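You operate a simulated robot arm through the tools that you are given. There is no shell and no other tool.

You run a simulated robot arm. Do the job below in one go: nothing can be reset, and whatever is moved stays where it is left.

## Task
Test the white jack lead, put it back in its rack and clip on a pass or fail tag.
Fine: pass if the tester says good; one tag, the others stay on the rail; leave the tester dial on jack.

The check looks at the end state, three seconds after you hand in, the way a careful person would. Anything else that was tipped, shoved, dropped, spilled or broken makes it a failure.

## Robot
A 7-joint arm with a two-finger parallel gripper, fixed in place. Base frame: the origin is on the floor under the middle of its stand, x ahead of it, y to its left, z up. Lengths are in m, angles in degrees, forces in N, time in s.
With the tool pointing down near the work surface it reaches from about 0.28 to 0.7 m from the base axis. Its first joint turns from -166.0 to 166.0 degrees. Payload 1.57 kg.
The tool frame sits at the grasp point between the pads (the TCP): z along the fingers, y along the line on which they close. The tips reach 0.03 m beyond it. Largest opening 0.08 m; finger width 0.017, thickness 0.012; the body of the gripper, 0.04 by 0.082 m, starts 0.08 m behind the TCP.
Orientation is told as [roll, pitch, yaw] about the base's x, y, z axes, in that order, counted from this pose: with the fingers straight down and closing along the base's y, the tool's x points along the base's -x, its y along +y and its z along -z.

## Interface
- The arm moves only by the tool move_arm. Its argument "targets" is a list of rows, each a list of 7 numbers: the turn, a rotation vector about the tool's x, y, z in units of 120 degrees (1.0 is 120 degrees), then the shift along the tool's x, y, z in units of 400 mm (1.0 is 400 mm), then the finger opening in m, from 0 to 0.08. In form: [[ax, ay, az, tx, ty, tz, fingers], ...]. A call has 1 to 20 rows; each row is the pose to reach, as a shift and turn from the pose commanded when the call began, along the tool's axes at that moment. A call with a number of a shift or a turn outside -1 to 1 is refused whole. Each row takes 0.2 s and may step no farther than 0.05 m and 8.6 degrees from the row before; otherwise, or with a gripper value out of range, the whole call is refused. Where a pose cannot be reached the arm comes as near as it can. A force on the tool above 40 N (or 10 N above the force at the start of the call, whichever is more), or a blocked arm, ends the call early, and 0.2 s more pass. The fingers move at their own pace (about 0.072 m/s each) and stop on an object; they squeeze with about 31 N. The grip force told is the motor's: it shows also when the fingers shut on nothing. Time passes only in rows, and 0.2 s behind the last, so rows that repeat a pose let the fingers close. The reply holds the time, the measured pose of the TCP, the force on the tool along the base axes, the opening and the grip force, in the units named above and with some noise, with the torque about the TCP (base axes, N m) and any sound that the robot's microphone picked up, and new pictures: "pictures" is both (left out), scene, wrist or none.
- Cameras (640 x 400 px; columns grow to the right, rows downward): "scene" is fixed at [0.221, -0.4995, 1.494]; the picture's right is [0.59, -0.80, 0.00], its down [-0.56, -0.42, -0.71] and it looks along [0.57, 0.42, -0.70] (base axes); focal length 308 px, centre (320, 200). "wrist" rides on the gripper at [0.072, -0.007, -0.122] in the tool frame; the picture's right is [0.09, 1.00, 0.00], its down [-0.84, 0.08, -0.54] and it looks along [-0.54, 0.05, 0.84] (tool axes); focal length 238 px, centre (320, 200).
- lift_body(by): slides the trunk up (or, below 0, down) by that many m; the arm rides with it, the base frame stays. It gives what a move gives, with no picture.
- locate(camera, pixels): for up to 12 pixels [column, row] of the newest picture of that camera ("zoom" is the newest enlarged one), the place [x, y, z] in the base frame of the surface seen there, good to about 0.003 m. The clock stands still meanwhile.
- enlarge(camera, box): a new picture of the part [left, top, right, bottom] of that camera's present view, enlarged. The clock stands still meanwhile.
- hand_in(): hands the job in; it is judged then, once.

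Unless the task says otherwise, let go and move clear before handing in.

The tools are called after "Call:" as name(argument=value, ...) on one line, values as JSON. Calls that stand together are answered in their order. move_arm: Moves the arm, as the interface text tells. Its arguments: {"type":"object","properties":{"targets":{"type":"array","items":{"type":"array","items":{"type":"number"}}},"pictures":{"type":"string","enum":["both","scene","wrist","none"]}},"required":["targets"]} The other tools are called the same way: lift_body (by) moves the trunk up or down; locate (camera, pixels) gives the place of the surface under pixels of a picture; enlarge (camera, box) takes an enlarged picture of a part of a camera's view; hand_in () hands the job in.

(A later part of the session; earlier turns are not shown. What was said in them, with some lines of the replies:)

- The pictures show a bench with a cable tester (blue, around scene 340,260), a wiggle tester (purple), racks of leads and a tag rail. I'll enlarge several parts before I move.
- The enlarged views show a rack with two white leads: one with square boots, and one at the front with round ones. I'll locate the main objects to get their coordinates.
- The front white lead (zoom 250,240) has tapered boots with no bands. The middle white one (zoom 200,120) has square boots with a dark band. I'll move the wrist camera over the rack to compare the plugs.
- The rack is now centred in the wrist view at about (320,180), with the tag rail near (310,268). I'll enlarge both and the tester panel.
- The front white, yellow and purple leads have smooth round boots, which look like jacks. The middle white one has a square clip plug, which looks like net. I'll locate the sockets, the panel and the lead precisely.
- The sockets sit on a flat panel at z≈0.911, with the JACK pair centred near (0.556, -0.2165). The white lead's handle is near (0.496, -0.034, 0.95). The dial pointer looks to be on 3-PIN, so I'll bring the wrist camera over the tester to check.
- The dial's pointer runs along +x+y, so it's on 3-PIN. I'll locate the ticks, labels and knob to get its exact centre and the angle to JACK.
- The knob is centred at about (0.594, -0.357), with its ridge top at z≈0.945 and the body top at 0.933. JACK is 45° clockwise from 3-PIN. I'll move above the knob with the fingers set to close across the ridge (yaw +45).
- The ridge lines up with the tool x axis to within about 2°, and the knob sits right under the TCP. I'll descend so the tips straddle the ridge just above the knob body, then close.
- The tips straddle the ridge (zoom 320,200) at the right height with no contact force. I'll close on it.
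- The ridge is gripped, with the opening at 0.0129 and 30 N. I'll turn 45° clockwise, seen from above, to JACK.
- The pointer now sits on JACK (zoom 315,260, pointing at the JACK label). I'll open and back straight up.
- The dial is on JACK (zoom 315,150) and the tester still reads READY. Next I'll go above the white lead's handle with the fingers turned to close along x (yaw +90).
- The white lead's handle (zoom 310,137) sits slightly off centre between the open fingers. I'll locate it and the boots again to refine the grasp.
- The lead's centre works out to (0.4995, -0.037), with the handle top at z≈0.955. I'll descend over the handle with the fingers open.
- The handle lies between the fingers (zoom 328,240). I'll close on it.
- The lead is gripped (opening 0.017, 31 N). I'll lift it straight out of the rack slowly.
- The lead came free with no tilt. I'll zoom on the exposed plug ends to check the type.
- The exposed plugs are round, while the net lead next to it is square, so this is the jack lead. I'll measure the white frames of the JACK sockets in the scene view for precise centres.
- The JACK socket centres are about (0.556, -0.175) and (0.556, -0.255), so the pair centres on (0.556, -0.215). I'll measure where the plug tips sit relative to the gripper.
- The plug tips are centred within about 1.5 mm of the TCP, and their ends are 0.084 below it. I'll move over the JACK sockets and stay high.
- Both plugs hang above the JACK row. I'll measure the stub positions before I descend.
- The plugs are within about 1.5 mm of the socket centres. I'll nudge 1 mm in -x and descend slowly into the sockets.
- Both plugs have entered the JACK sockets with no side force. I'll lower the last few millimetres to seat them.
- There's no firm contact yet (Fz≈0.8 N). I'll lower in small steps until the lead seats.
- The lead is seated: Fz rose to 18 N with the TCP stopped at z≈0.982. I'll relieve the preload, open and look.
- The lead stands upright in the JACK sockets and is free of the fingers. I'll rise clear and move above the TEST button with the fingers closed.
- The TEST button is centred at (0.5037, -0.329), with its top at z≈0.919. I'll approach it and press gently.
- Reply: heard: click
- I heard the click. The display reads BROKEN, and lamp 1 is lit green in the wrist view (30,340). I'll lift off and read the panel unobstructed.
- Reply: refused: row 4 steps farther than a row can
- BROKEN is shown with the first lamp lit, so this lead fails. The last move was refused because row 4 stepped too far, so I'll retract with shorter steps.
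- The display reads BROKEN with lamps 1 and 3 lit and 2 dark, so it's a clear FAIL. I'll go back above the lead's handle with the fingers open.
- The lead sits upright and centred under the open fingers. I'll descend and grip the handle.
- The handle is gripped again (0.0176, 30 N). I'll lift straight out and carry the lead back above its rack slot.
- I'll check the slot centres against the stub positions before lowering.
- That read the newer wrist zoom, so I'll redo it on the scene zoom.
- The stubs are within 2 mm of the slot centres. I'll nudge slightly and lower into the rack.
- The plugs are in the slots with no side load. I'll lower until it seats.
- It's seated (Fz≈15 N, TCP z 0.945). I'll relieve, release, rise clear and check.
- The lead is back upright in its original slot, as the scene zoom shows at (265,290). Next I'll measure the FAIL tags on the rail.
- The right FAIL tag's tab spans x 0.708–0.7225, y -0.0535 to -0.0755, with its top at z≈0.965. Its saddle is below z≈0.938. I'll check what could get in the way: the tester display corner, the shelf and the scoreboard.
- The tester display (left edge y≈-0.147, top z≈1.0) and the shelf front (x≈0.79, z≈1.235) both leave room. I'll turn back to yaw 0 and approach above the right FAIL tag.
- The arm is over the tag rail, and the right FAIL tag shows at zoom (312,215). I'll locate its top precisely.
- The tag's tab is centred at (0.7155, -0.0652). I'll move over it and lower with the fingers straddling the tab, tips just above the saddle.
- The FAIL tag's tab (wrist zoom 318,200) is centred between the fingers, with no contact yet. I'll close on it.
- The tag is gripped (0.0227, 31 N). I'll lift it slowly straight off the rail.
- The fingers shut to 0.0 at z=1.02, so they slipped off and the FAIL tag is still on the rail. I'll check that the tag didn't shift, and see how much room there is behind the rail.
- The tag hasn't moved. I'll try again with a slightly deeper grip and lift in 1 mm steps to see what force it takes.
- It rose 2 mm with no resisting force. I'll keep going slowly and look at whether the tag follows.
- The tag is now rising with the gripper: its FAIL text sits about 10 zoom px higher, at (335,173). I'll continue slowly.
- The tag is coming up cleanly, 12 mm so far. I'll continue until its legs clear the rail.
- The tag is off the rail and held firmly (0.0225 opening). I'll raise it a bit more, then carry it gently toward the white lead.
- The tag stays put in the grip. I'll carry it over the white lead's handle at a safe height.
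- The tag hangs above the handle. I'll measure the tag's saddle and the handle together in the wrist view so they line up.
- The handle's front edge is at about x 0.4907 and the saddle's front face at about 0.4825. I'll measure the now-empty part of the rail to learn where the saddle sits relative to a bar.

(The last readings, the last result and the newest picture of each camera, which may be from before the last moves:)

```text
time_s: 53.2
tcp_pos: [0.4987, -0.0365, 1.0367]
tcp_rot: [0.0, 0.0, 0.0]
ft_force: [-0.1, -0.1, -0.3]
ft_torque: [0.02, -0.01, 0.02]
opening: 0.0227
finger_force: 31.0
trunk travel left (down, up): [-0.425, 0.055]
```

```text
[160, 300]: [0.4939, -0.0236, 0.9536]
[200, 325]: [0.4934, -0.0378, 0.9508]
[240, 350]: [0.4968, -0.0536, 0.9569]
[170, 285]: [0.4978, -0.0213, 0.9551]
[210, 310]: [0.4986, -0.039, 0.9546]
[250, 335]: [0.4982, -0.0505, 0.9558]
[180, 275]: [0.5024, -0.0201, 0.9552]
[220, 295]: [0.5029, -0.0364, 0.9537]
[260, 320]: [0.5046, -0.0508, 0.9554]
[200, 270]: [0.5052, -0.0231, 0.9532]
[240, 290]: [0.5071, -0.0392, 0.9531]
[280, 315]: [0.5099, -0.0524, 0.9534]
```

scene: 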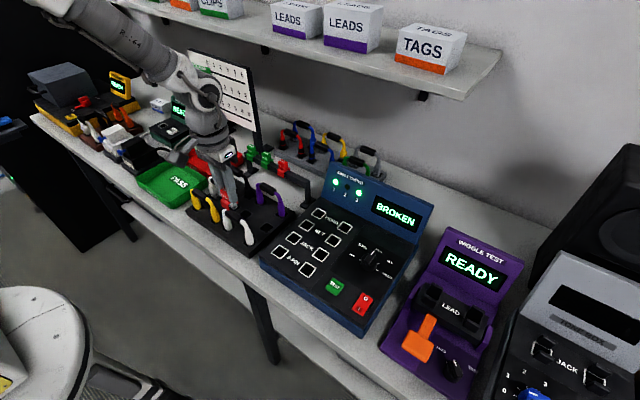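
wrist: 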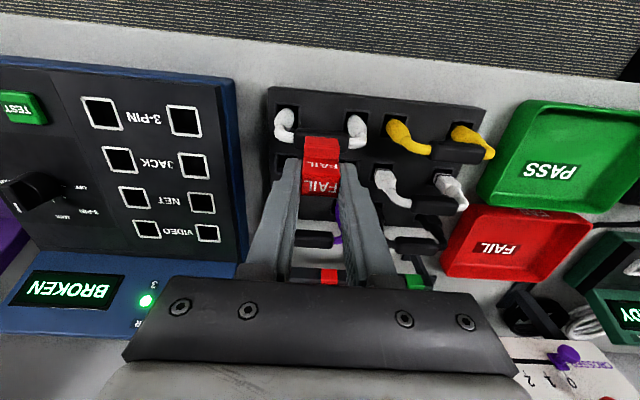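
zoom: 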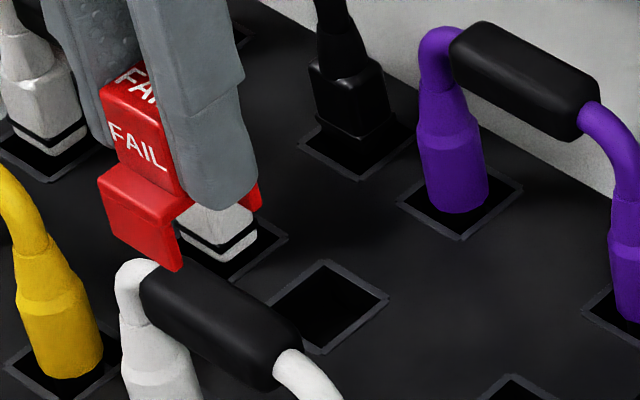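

Wrist and scene readings agree that the saddle is about 1.8 mm short of the handle centre in x. I'll correct that and lower until the legs are just above the handle.

Call:
move_arm(targets=[[0, 0, 0, -0.0045, 0, 0.01, 0.0], [0, 0, 0, -0.0045, 0, 0.02, 0.0], [0, 0, 0, -0.0045, 0, 0.03, 0.0], [0, 0, 0, -0.0045, 0, 0.04, 0.0], [0, 0, 0, -0.0045, 0, 0.05, 0.0], [0, 0, 0, -0.0045, 0, 0.06, 0.0], [0, 0, 0, -0.0045, 0, 0.068, 0.0]])

Call:
enlarge(camera="wrist", box=[272, 118, 368, 190])

Call:
enlarge(camera="scene", box=[205, 180, 265, 225])

```text
time_s: 54.8
tcp_pos: [0.5014, -0.0361, 1.0086]
tcp_rot: [0.0, 0.0, 0.0]
ft_force: [0.2, 0.0, 0.4]
ft_torque: [0.01, 0.0, -0.01]
opening: 0.0225
finger_force: 30.8
trunk travel left (down, up): [-0.425, 0.055]
```

scene: 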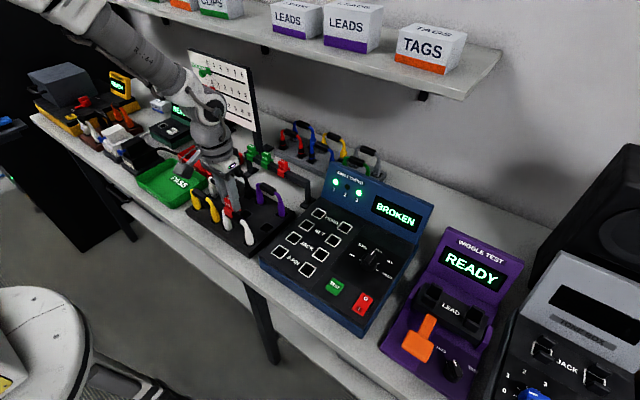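
wrist: 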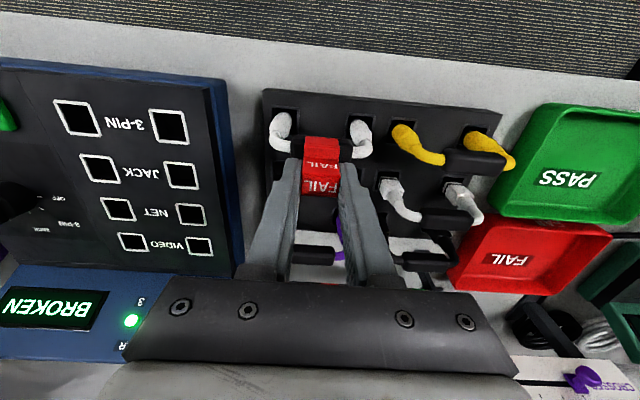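

```text
5.56 times, centred on (320, 154) of wrist
```

zoom: 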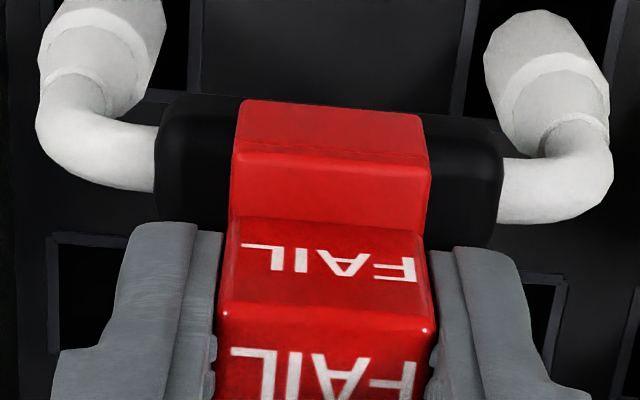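

```text
8.89 times, centred on (235, 202) of scene
```

zoom: 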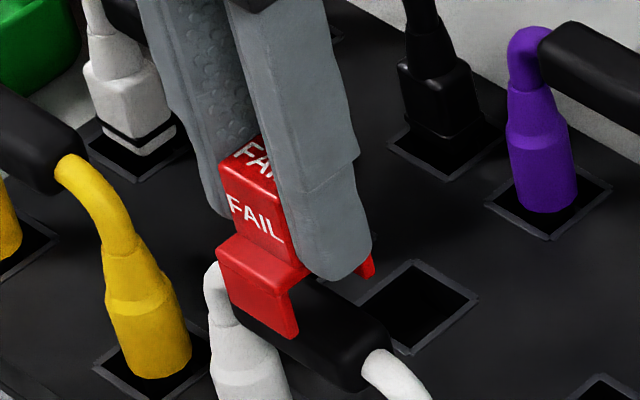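

The legs look set to straddle the handle: front leg at scene zoom (285,330), rear leg at (370,265). I'll lower in 1.5–2 mm steps and watch the force.

Call:
move_arm(targets=[[0, 0, 0, 0, 0, 0.004, 0.0], [0, 0, 0, 0, 0, 0.008, 0.0], [0, 0, 0, 0, 0, 0.012, 0.0], [0, 0, 0, 0, 0, 0.016, 0.0], [0, 0, 0, 0, 0, 0.02, 0.0]])

Call:
enlarge(camera="scene", box=[205, 180, 265, 225])

```text
time_s: 56.0
tcp_pos: [0.5021, -0.0349, 1.0005]
tcp_rot: [0.1, 0.0, 0.0]
ft_force: [0.0, -0.4, -0.4]
ft_torque: [0.03, 0.01, 0.02]
opening: 0.0225
finger_force: 30.7
trunk travel left (down, up): [-0.425, 0.055]
```

scene: 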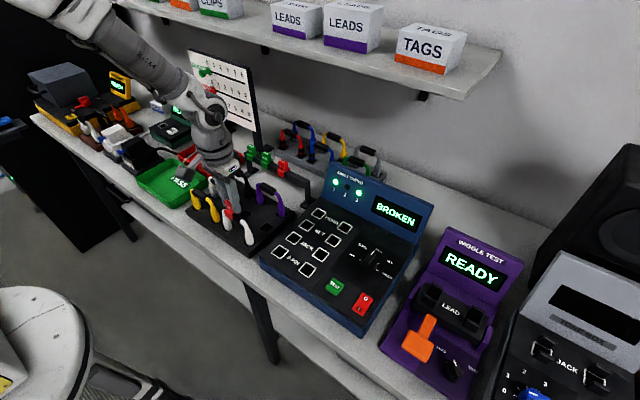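
wrist: 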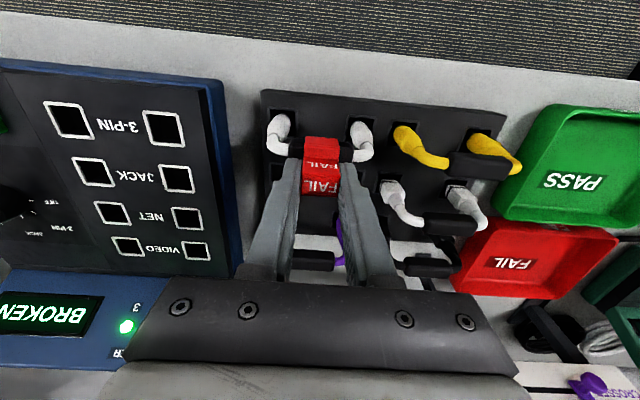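

```text
8.89 times, centred on (235, 202) of scene
```

zoom: 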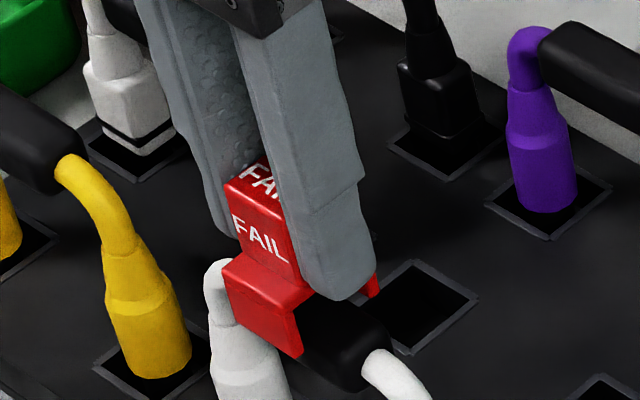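

There's still no contact force, and the legs have begun to pass the handle. I'll continue down.

Call:
move_arm(targets=[[0, 0, 0, 0, 0, 0.004, 0.0], [0, 0, 0, 0, 0, 0.008, 0.0], [0, 0, 0, 0, 0, 0.012, 0.0], [0, 0, 0, 0, 0, 0.016, 0.0], [0, 0, 0, 0, 0, 0.02, 0.0]])

Call:
enlarge(camera="scene", box=[205, 180, 265, 225])

```text
time_s: 57.2
tcp_pos: [0.5029, -0.0356, 0.9932]
tcp_rot: [-0.1, 0.0, 0.0]
ft_force: [0.5, 0.3, -0.8]
ft_torque: [-0.04, -0.03, -0.01]
opening: 0.0226
finger_force: 30.8
trunk travel left (down, up): [-0.425, 0.055]
```

scene: 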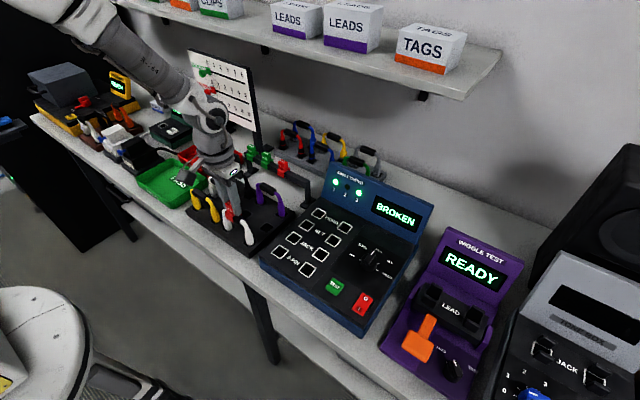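
wrist: 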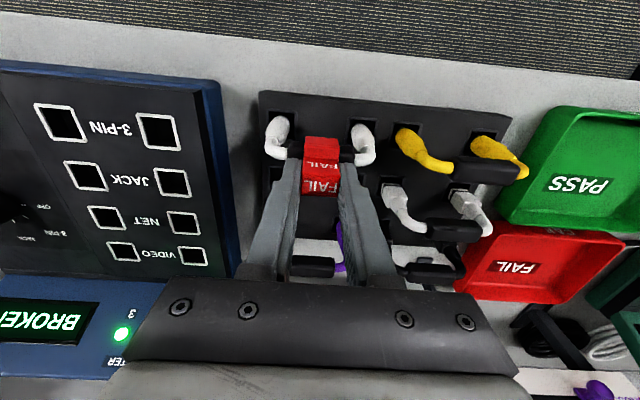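

```text
8.89 times, centred on (235, 202) of scene
```

zoom: 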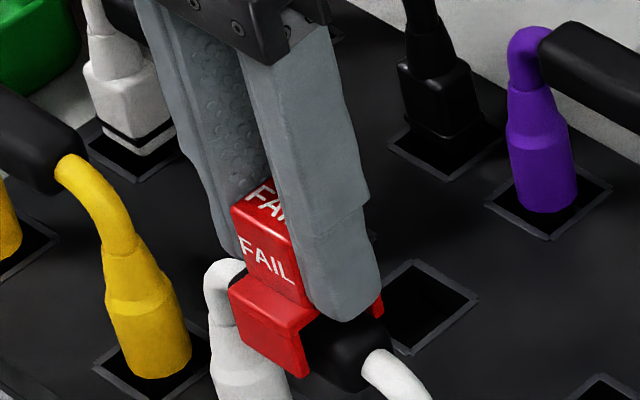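

The saddle is sliding over the handle smoothly. I'll take the last few millimetres until it seats.

Call:
move_arm(targets=[[0, 0, 0, 0, 0, 0.0025, 0.0], [0, 0, 0, 0, 0, 0.005, 0.0], [0, 0, 0, 0, 0, 0.0075, 0.0], [0, 0, 0, 0, 0, 0.01, 0.0]])

Call:
enlarge(camera="scene", box=[205, 180, 265, 225])

Call:
enlarge(camera="wrist", box=[272, 118, 368, 190])

```text
time_s: 58.2
tcp_pos: [0.5028, -0.036, 0.9895]
tcp_rot: [0.0, 0.0, -0.1]
ft_force: [-0.5, -0.7, -0.5]
ft_torque: [0.02, 0.02, -0.03]
opening: 0.0228
finger_force: 31.2
trunk travel left (down, up): [-0.425, 0.055]
```

scene: 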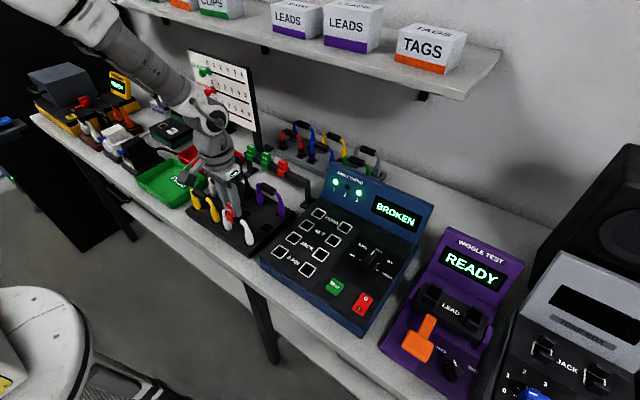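
wrist: 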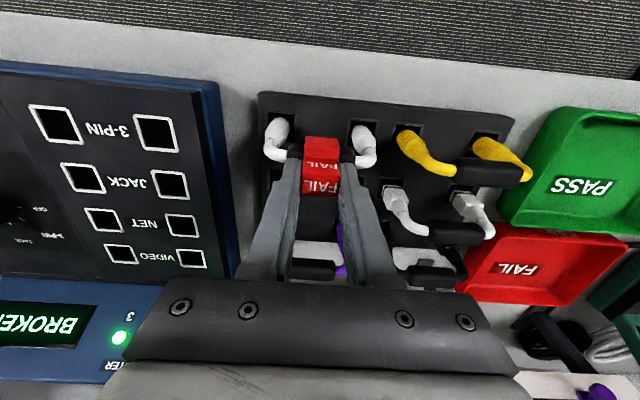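

```text
8.89 times, centred on (235, 202) of scene
```

zoom: 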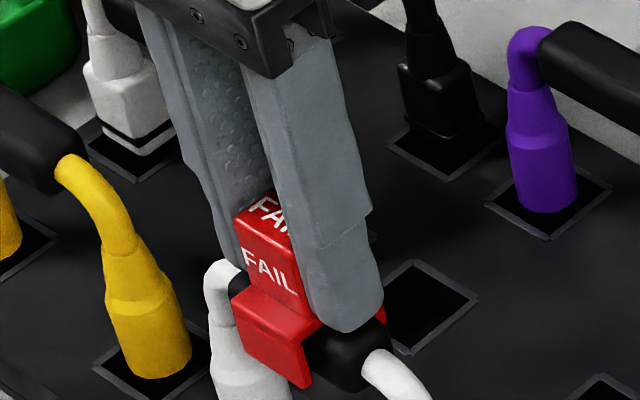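

```text
5.56 times, centred on (320, 154) of wrist
```

zoom: 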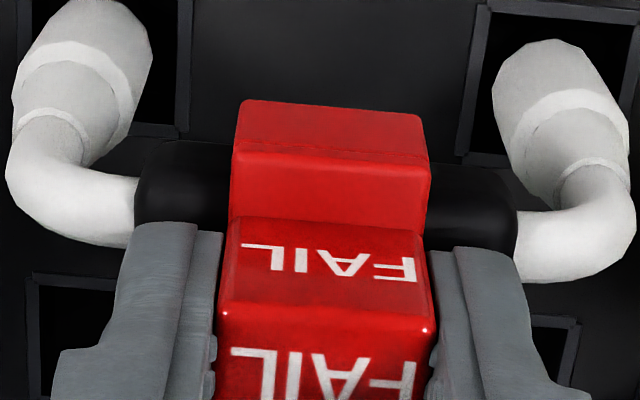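

There's no seating force yet at z 0.989. I'll keep lowering in 0.8 mm steps until it contacts.

Call:
move_arm(targets=[[0, 0, 0, 0, 0, 0.002, 0.0], [0, 0, 0, 0, 0, 0.004, 0.0], [0, 0, 0, 0, 0, 0.006, 0.0]], pictures="none")

```text
time_s: 59.0
tcp_pos: [0.5032, -0.0376, 0.9873]
tcp_rot: [-0.1, -0.1, 0.0]
ft_force: [-1.7, 0.9, 10.8]
ft_torque: [0.04, 0.07, -0.02]
opening: 0.0225
finger_force: 30.9
trunk travel left (down, up): [-0.425, 0.055]
```

It's seated against the handle (Fz 10.8 N). I'll press slightly more to make sure the clip is home, and listen for a click.

Call:
move_arm(targets=[[0, 0, 0, 0, 0, 0.002, 0.0], [0, 0, 0, 0, 0, 0.004, 0.0], [0, 0, 0, 0, 0, 0.004, 0.0]])

Call:
enlarge(camera="scene", box=[205, 180, 265, 225])

```text
time_s: 59.8
tcp_pos: [0.5026, -0.037, 0.987]
tcp_rot: [0.1, -0.2, 0.0]
ft_force: [-0.2, 0.7, 25.2]
ft_torque: [-0.02, 0.03, -0.04]
opening: 0.0231
finger_force: 30.9
trunk travel left (down, up): [-0.425, 0.055]
```

scene: 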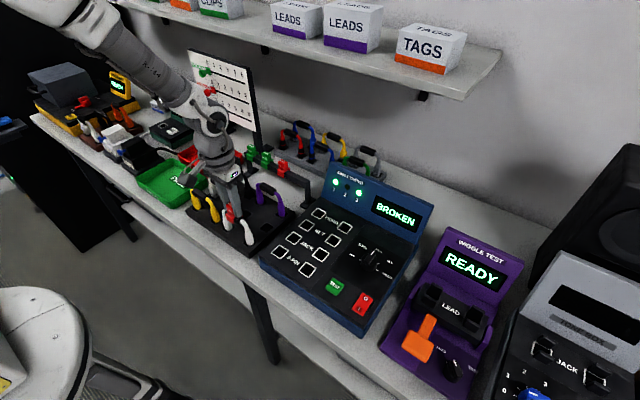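
wrist: 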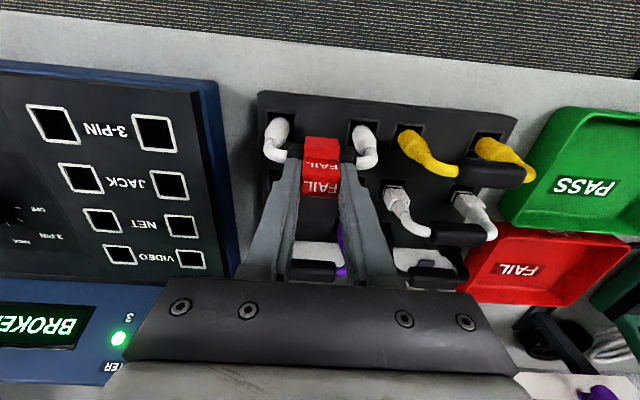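

```text
8.89 times, centred on (235, 202) of scene
```

zoom: 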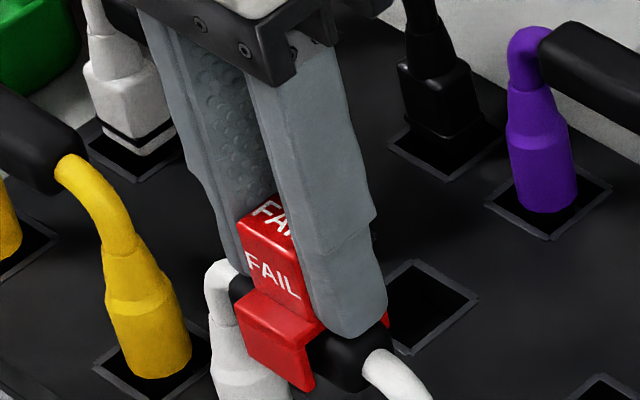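

It's fully seated (25 N at z 0.987). I'll relieve the load, open gently and retreat straight up.

Call:
move_arm(targets=[[0, 0, 0, 0, 0, -0.006, 0.0], [0, 0, 0, 0, 0, -0.006, 0.028], [0, 0, 0, 0, 0, -0.006, 0.034], [0, 0, 0, 0, 0, -0.006, 0.036], [0, 0, 0, 0, 0, -0.02, 0.036], [0, 0, 0, 0, 0, -0.04, 0.036], [0, 0, 0, 0, 0, -0.07, 0.036]])

Call:
enlarge(camera="scene", box=[205, 180, 265, 225])

Call:
enlarge(camera="wrist", box=[262, 108, 378, 190])

```text
time_s: 61.4
tcp_pos: [0.5019, -0.0348, 1.0138]
tcp_rot: [0.0, 0.0, 0.0]
ft_force: [0.2, -0.3, -0.1]
ft_torque: [0.02, 0.01, -0.02]
opening: 0.0358
finger_force: 0.0
trunk travel left (down, up): [-0.425, 0.055]
```

scene: 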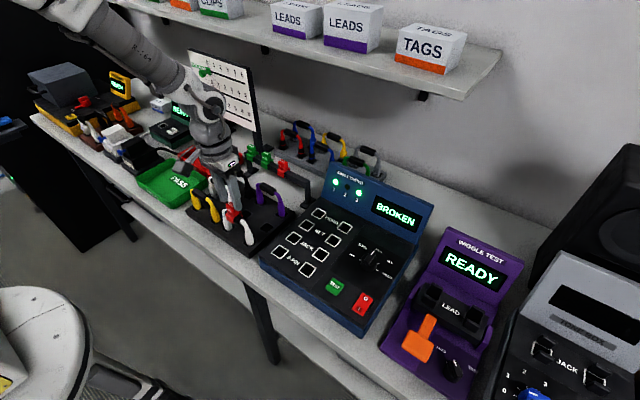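
wrist: 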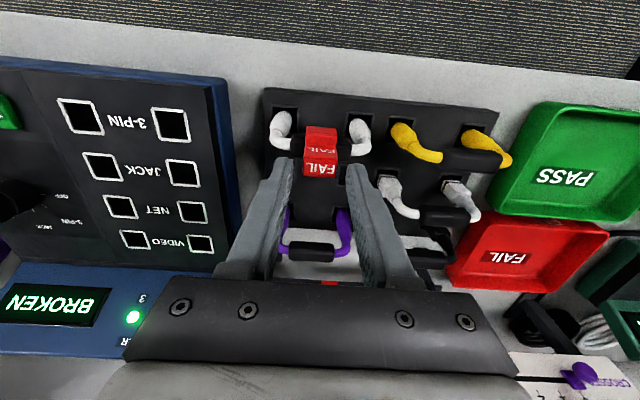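

```text
8.89 times, centred on (235, 202) of scene
```

zoom: 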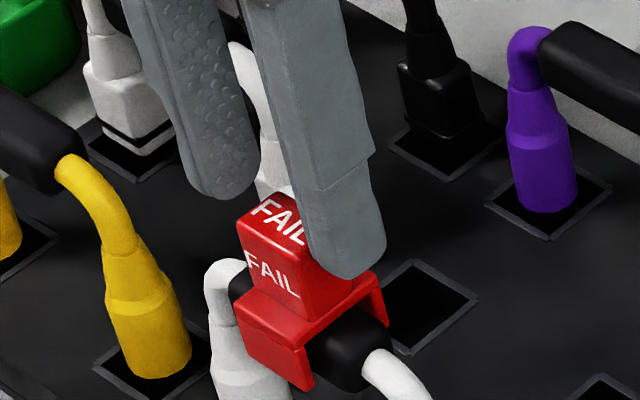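

```text
4.88 times, centred on (320, 149) of wrist
```

zoom: 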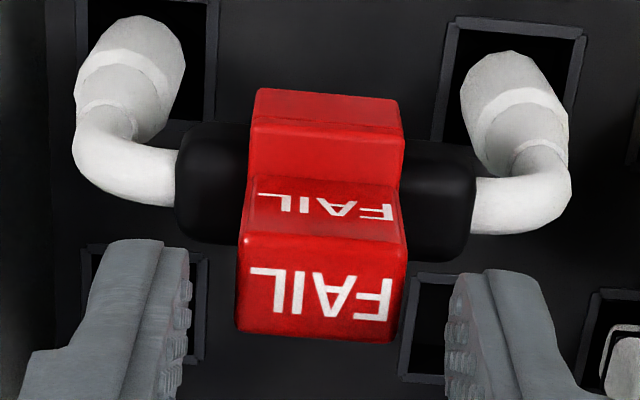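

The FAIL tag sits upright astride the handle and the gripper is free. I'll move up and clear and take a final look.

Call:
move_arm(targets=[[0, 0, 0, 0, 0, -0.05, 0.036], [0, 0, 0, 0, 0, -0.12, 0.036], [0, 0, 0, 0, 0, -0.2, 0.036], [0, 0, 0, 0.05, 0.05, -0.28, 0.04], [0, 0, 0, 0.1, 0.14, -0.33, 0.04], [0, 0, 0, 0.1, 0.25, -0.36, 0.04], [0, 0, 0, 0.1, 0.35, -0.36, 0.04], [0, 0, 0, 0.1, 0.45, -0.36, 0.04]])

Call:
enlarge(camera="scene", box=[180, 130, 320, 260])

Call:
enlarge(camera="scene", box=[205, 180, 265, 250])

Call:
enlarge(camera="scene", box=[270, 160, 440, 320])

Call:
enlarge(camera="wrist", box=[60, 60, 400, 280])

```text
time_s: 63.2
tcp_pos: [0.4638, 0.1423, 1.1564]
tcp_rot: [-0.1, -0.1, 0.0]
ft_force: [0.4, 0.2, 0.2]
ft_torque: [0.04, 0.02, 0.0]
opening: 0.0402
finger_force: 0.1
trunk travel left (down, up): [-0.425, 0.055]
```

scene: 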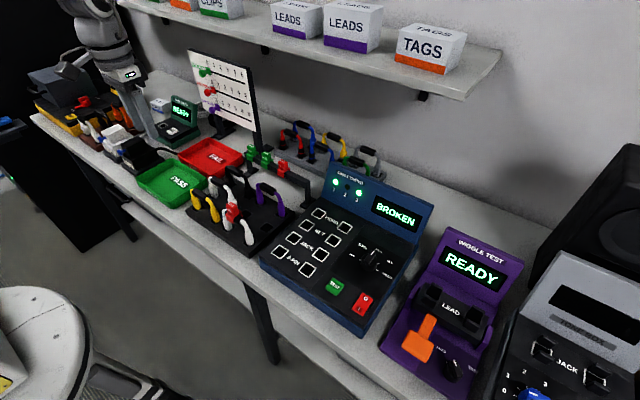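
wrist: 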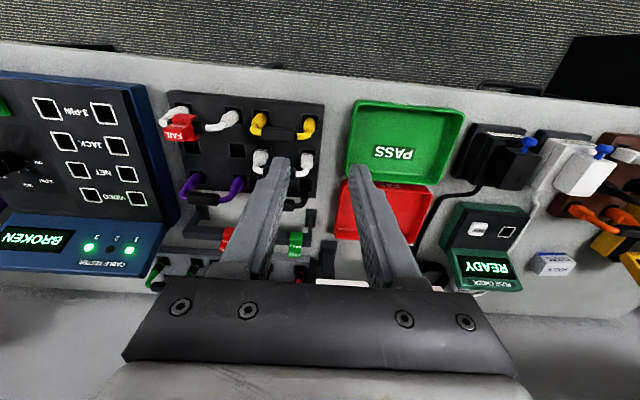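

```text
3.08 times, centred on (250, 195) of scene
```

zoom: 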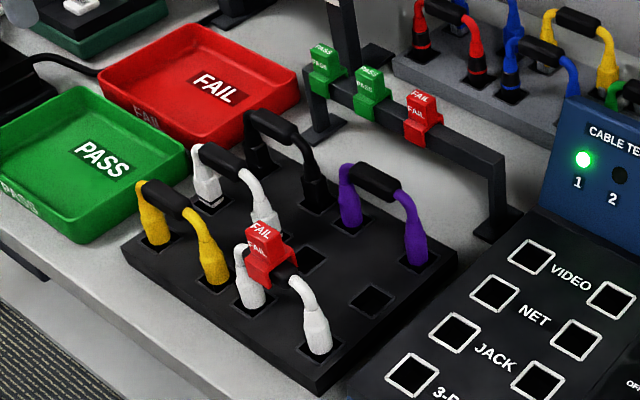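

```text
5.71 times, centred on (235, 215) of scene
```

zoom: 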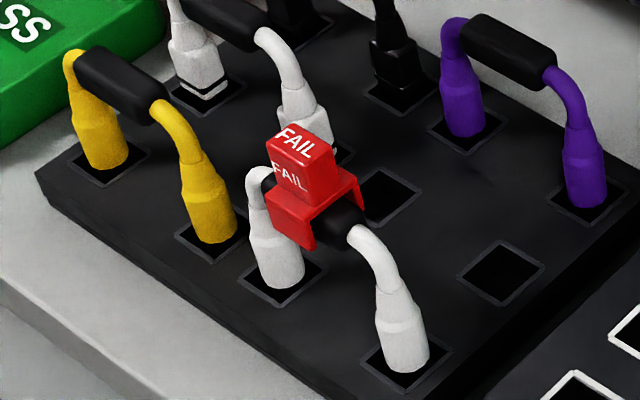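

```text
2.50 times, centred on (355, 240) of scene
```

zoom: 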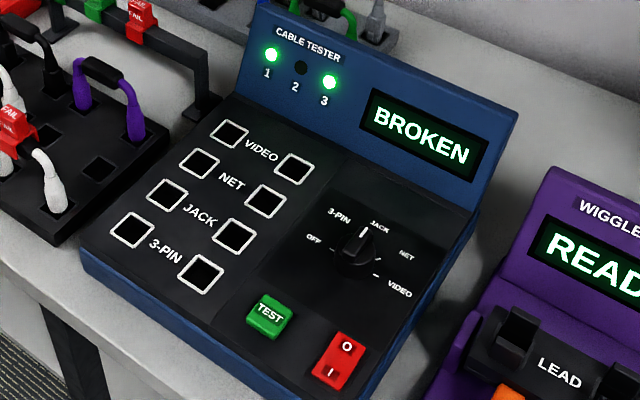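

```text
1.82 times, centred on (230, 170) of wrist
```

zoom: 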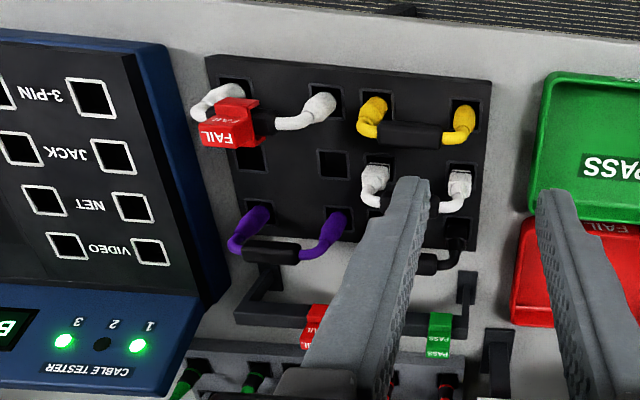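

The final views show the white jack lead upright in its original slots with the FAIL tag clipped on its handle (scene zoom 310,190). One FAIL and two PASS tags are still on the rail, the dial is on JACK, the sockets are empty and nothing else is disturbed. The arm is clear, so I'm handing in.

Call:
hand_in()

```text
The job is handed in.
```

The white jack lead failed: the tester read BROKEN, with lamps 1 and 3 lit and lamp 2 dark. I've handed the job in.

- **Lead:** it is back in its original slots in the rack, standing upright.
- **Tag:** one FAIL tag is clipped on the lead's handle. The other FAIL tag and both PASS tags are still on the rail. My first pull on the tag slipped off without moving it, and a slower lift worked.
- **Tester:** the dial is on JACK (it was on 3-PIN when I started). The tester is still switched on and showing BROKEN.
- **Everything else:** nothing else looked moved or knocked over in the last pictures, and the arm was clear of the bench items with its gripper empty.
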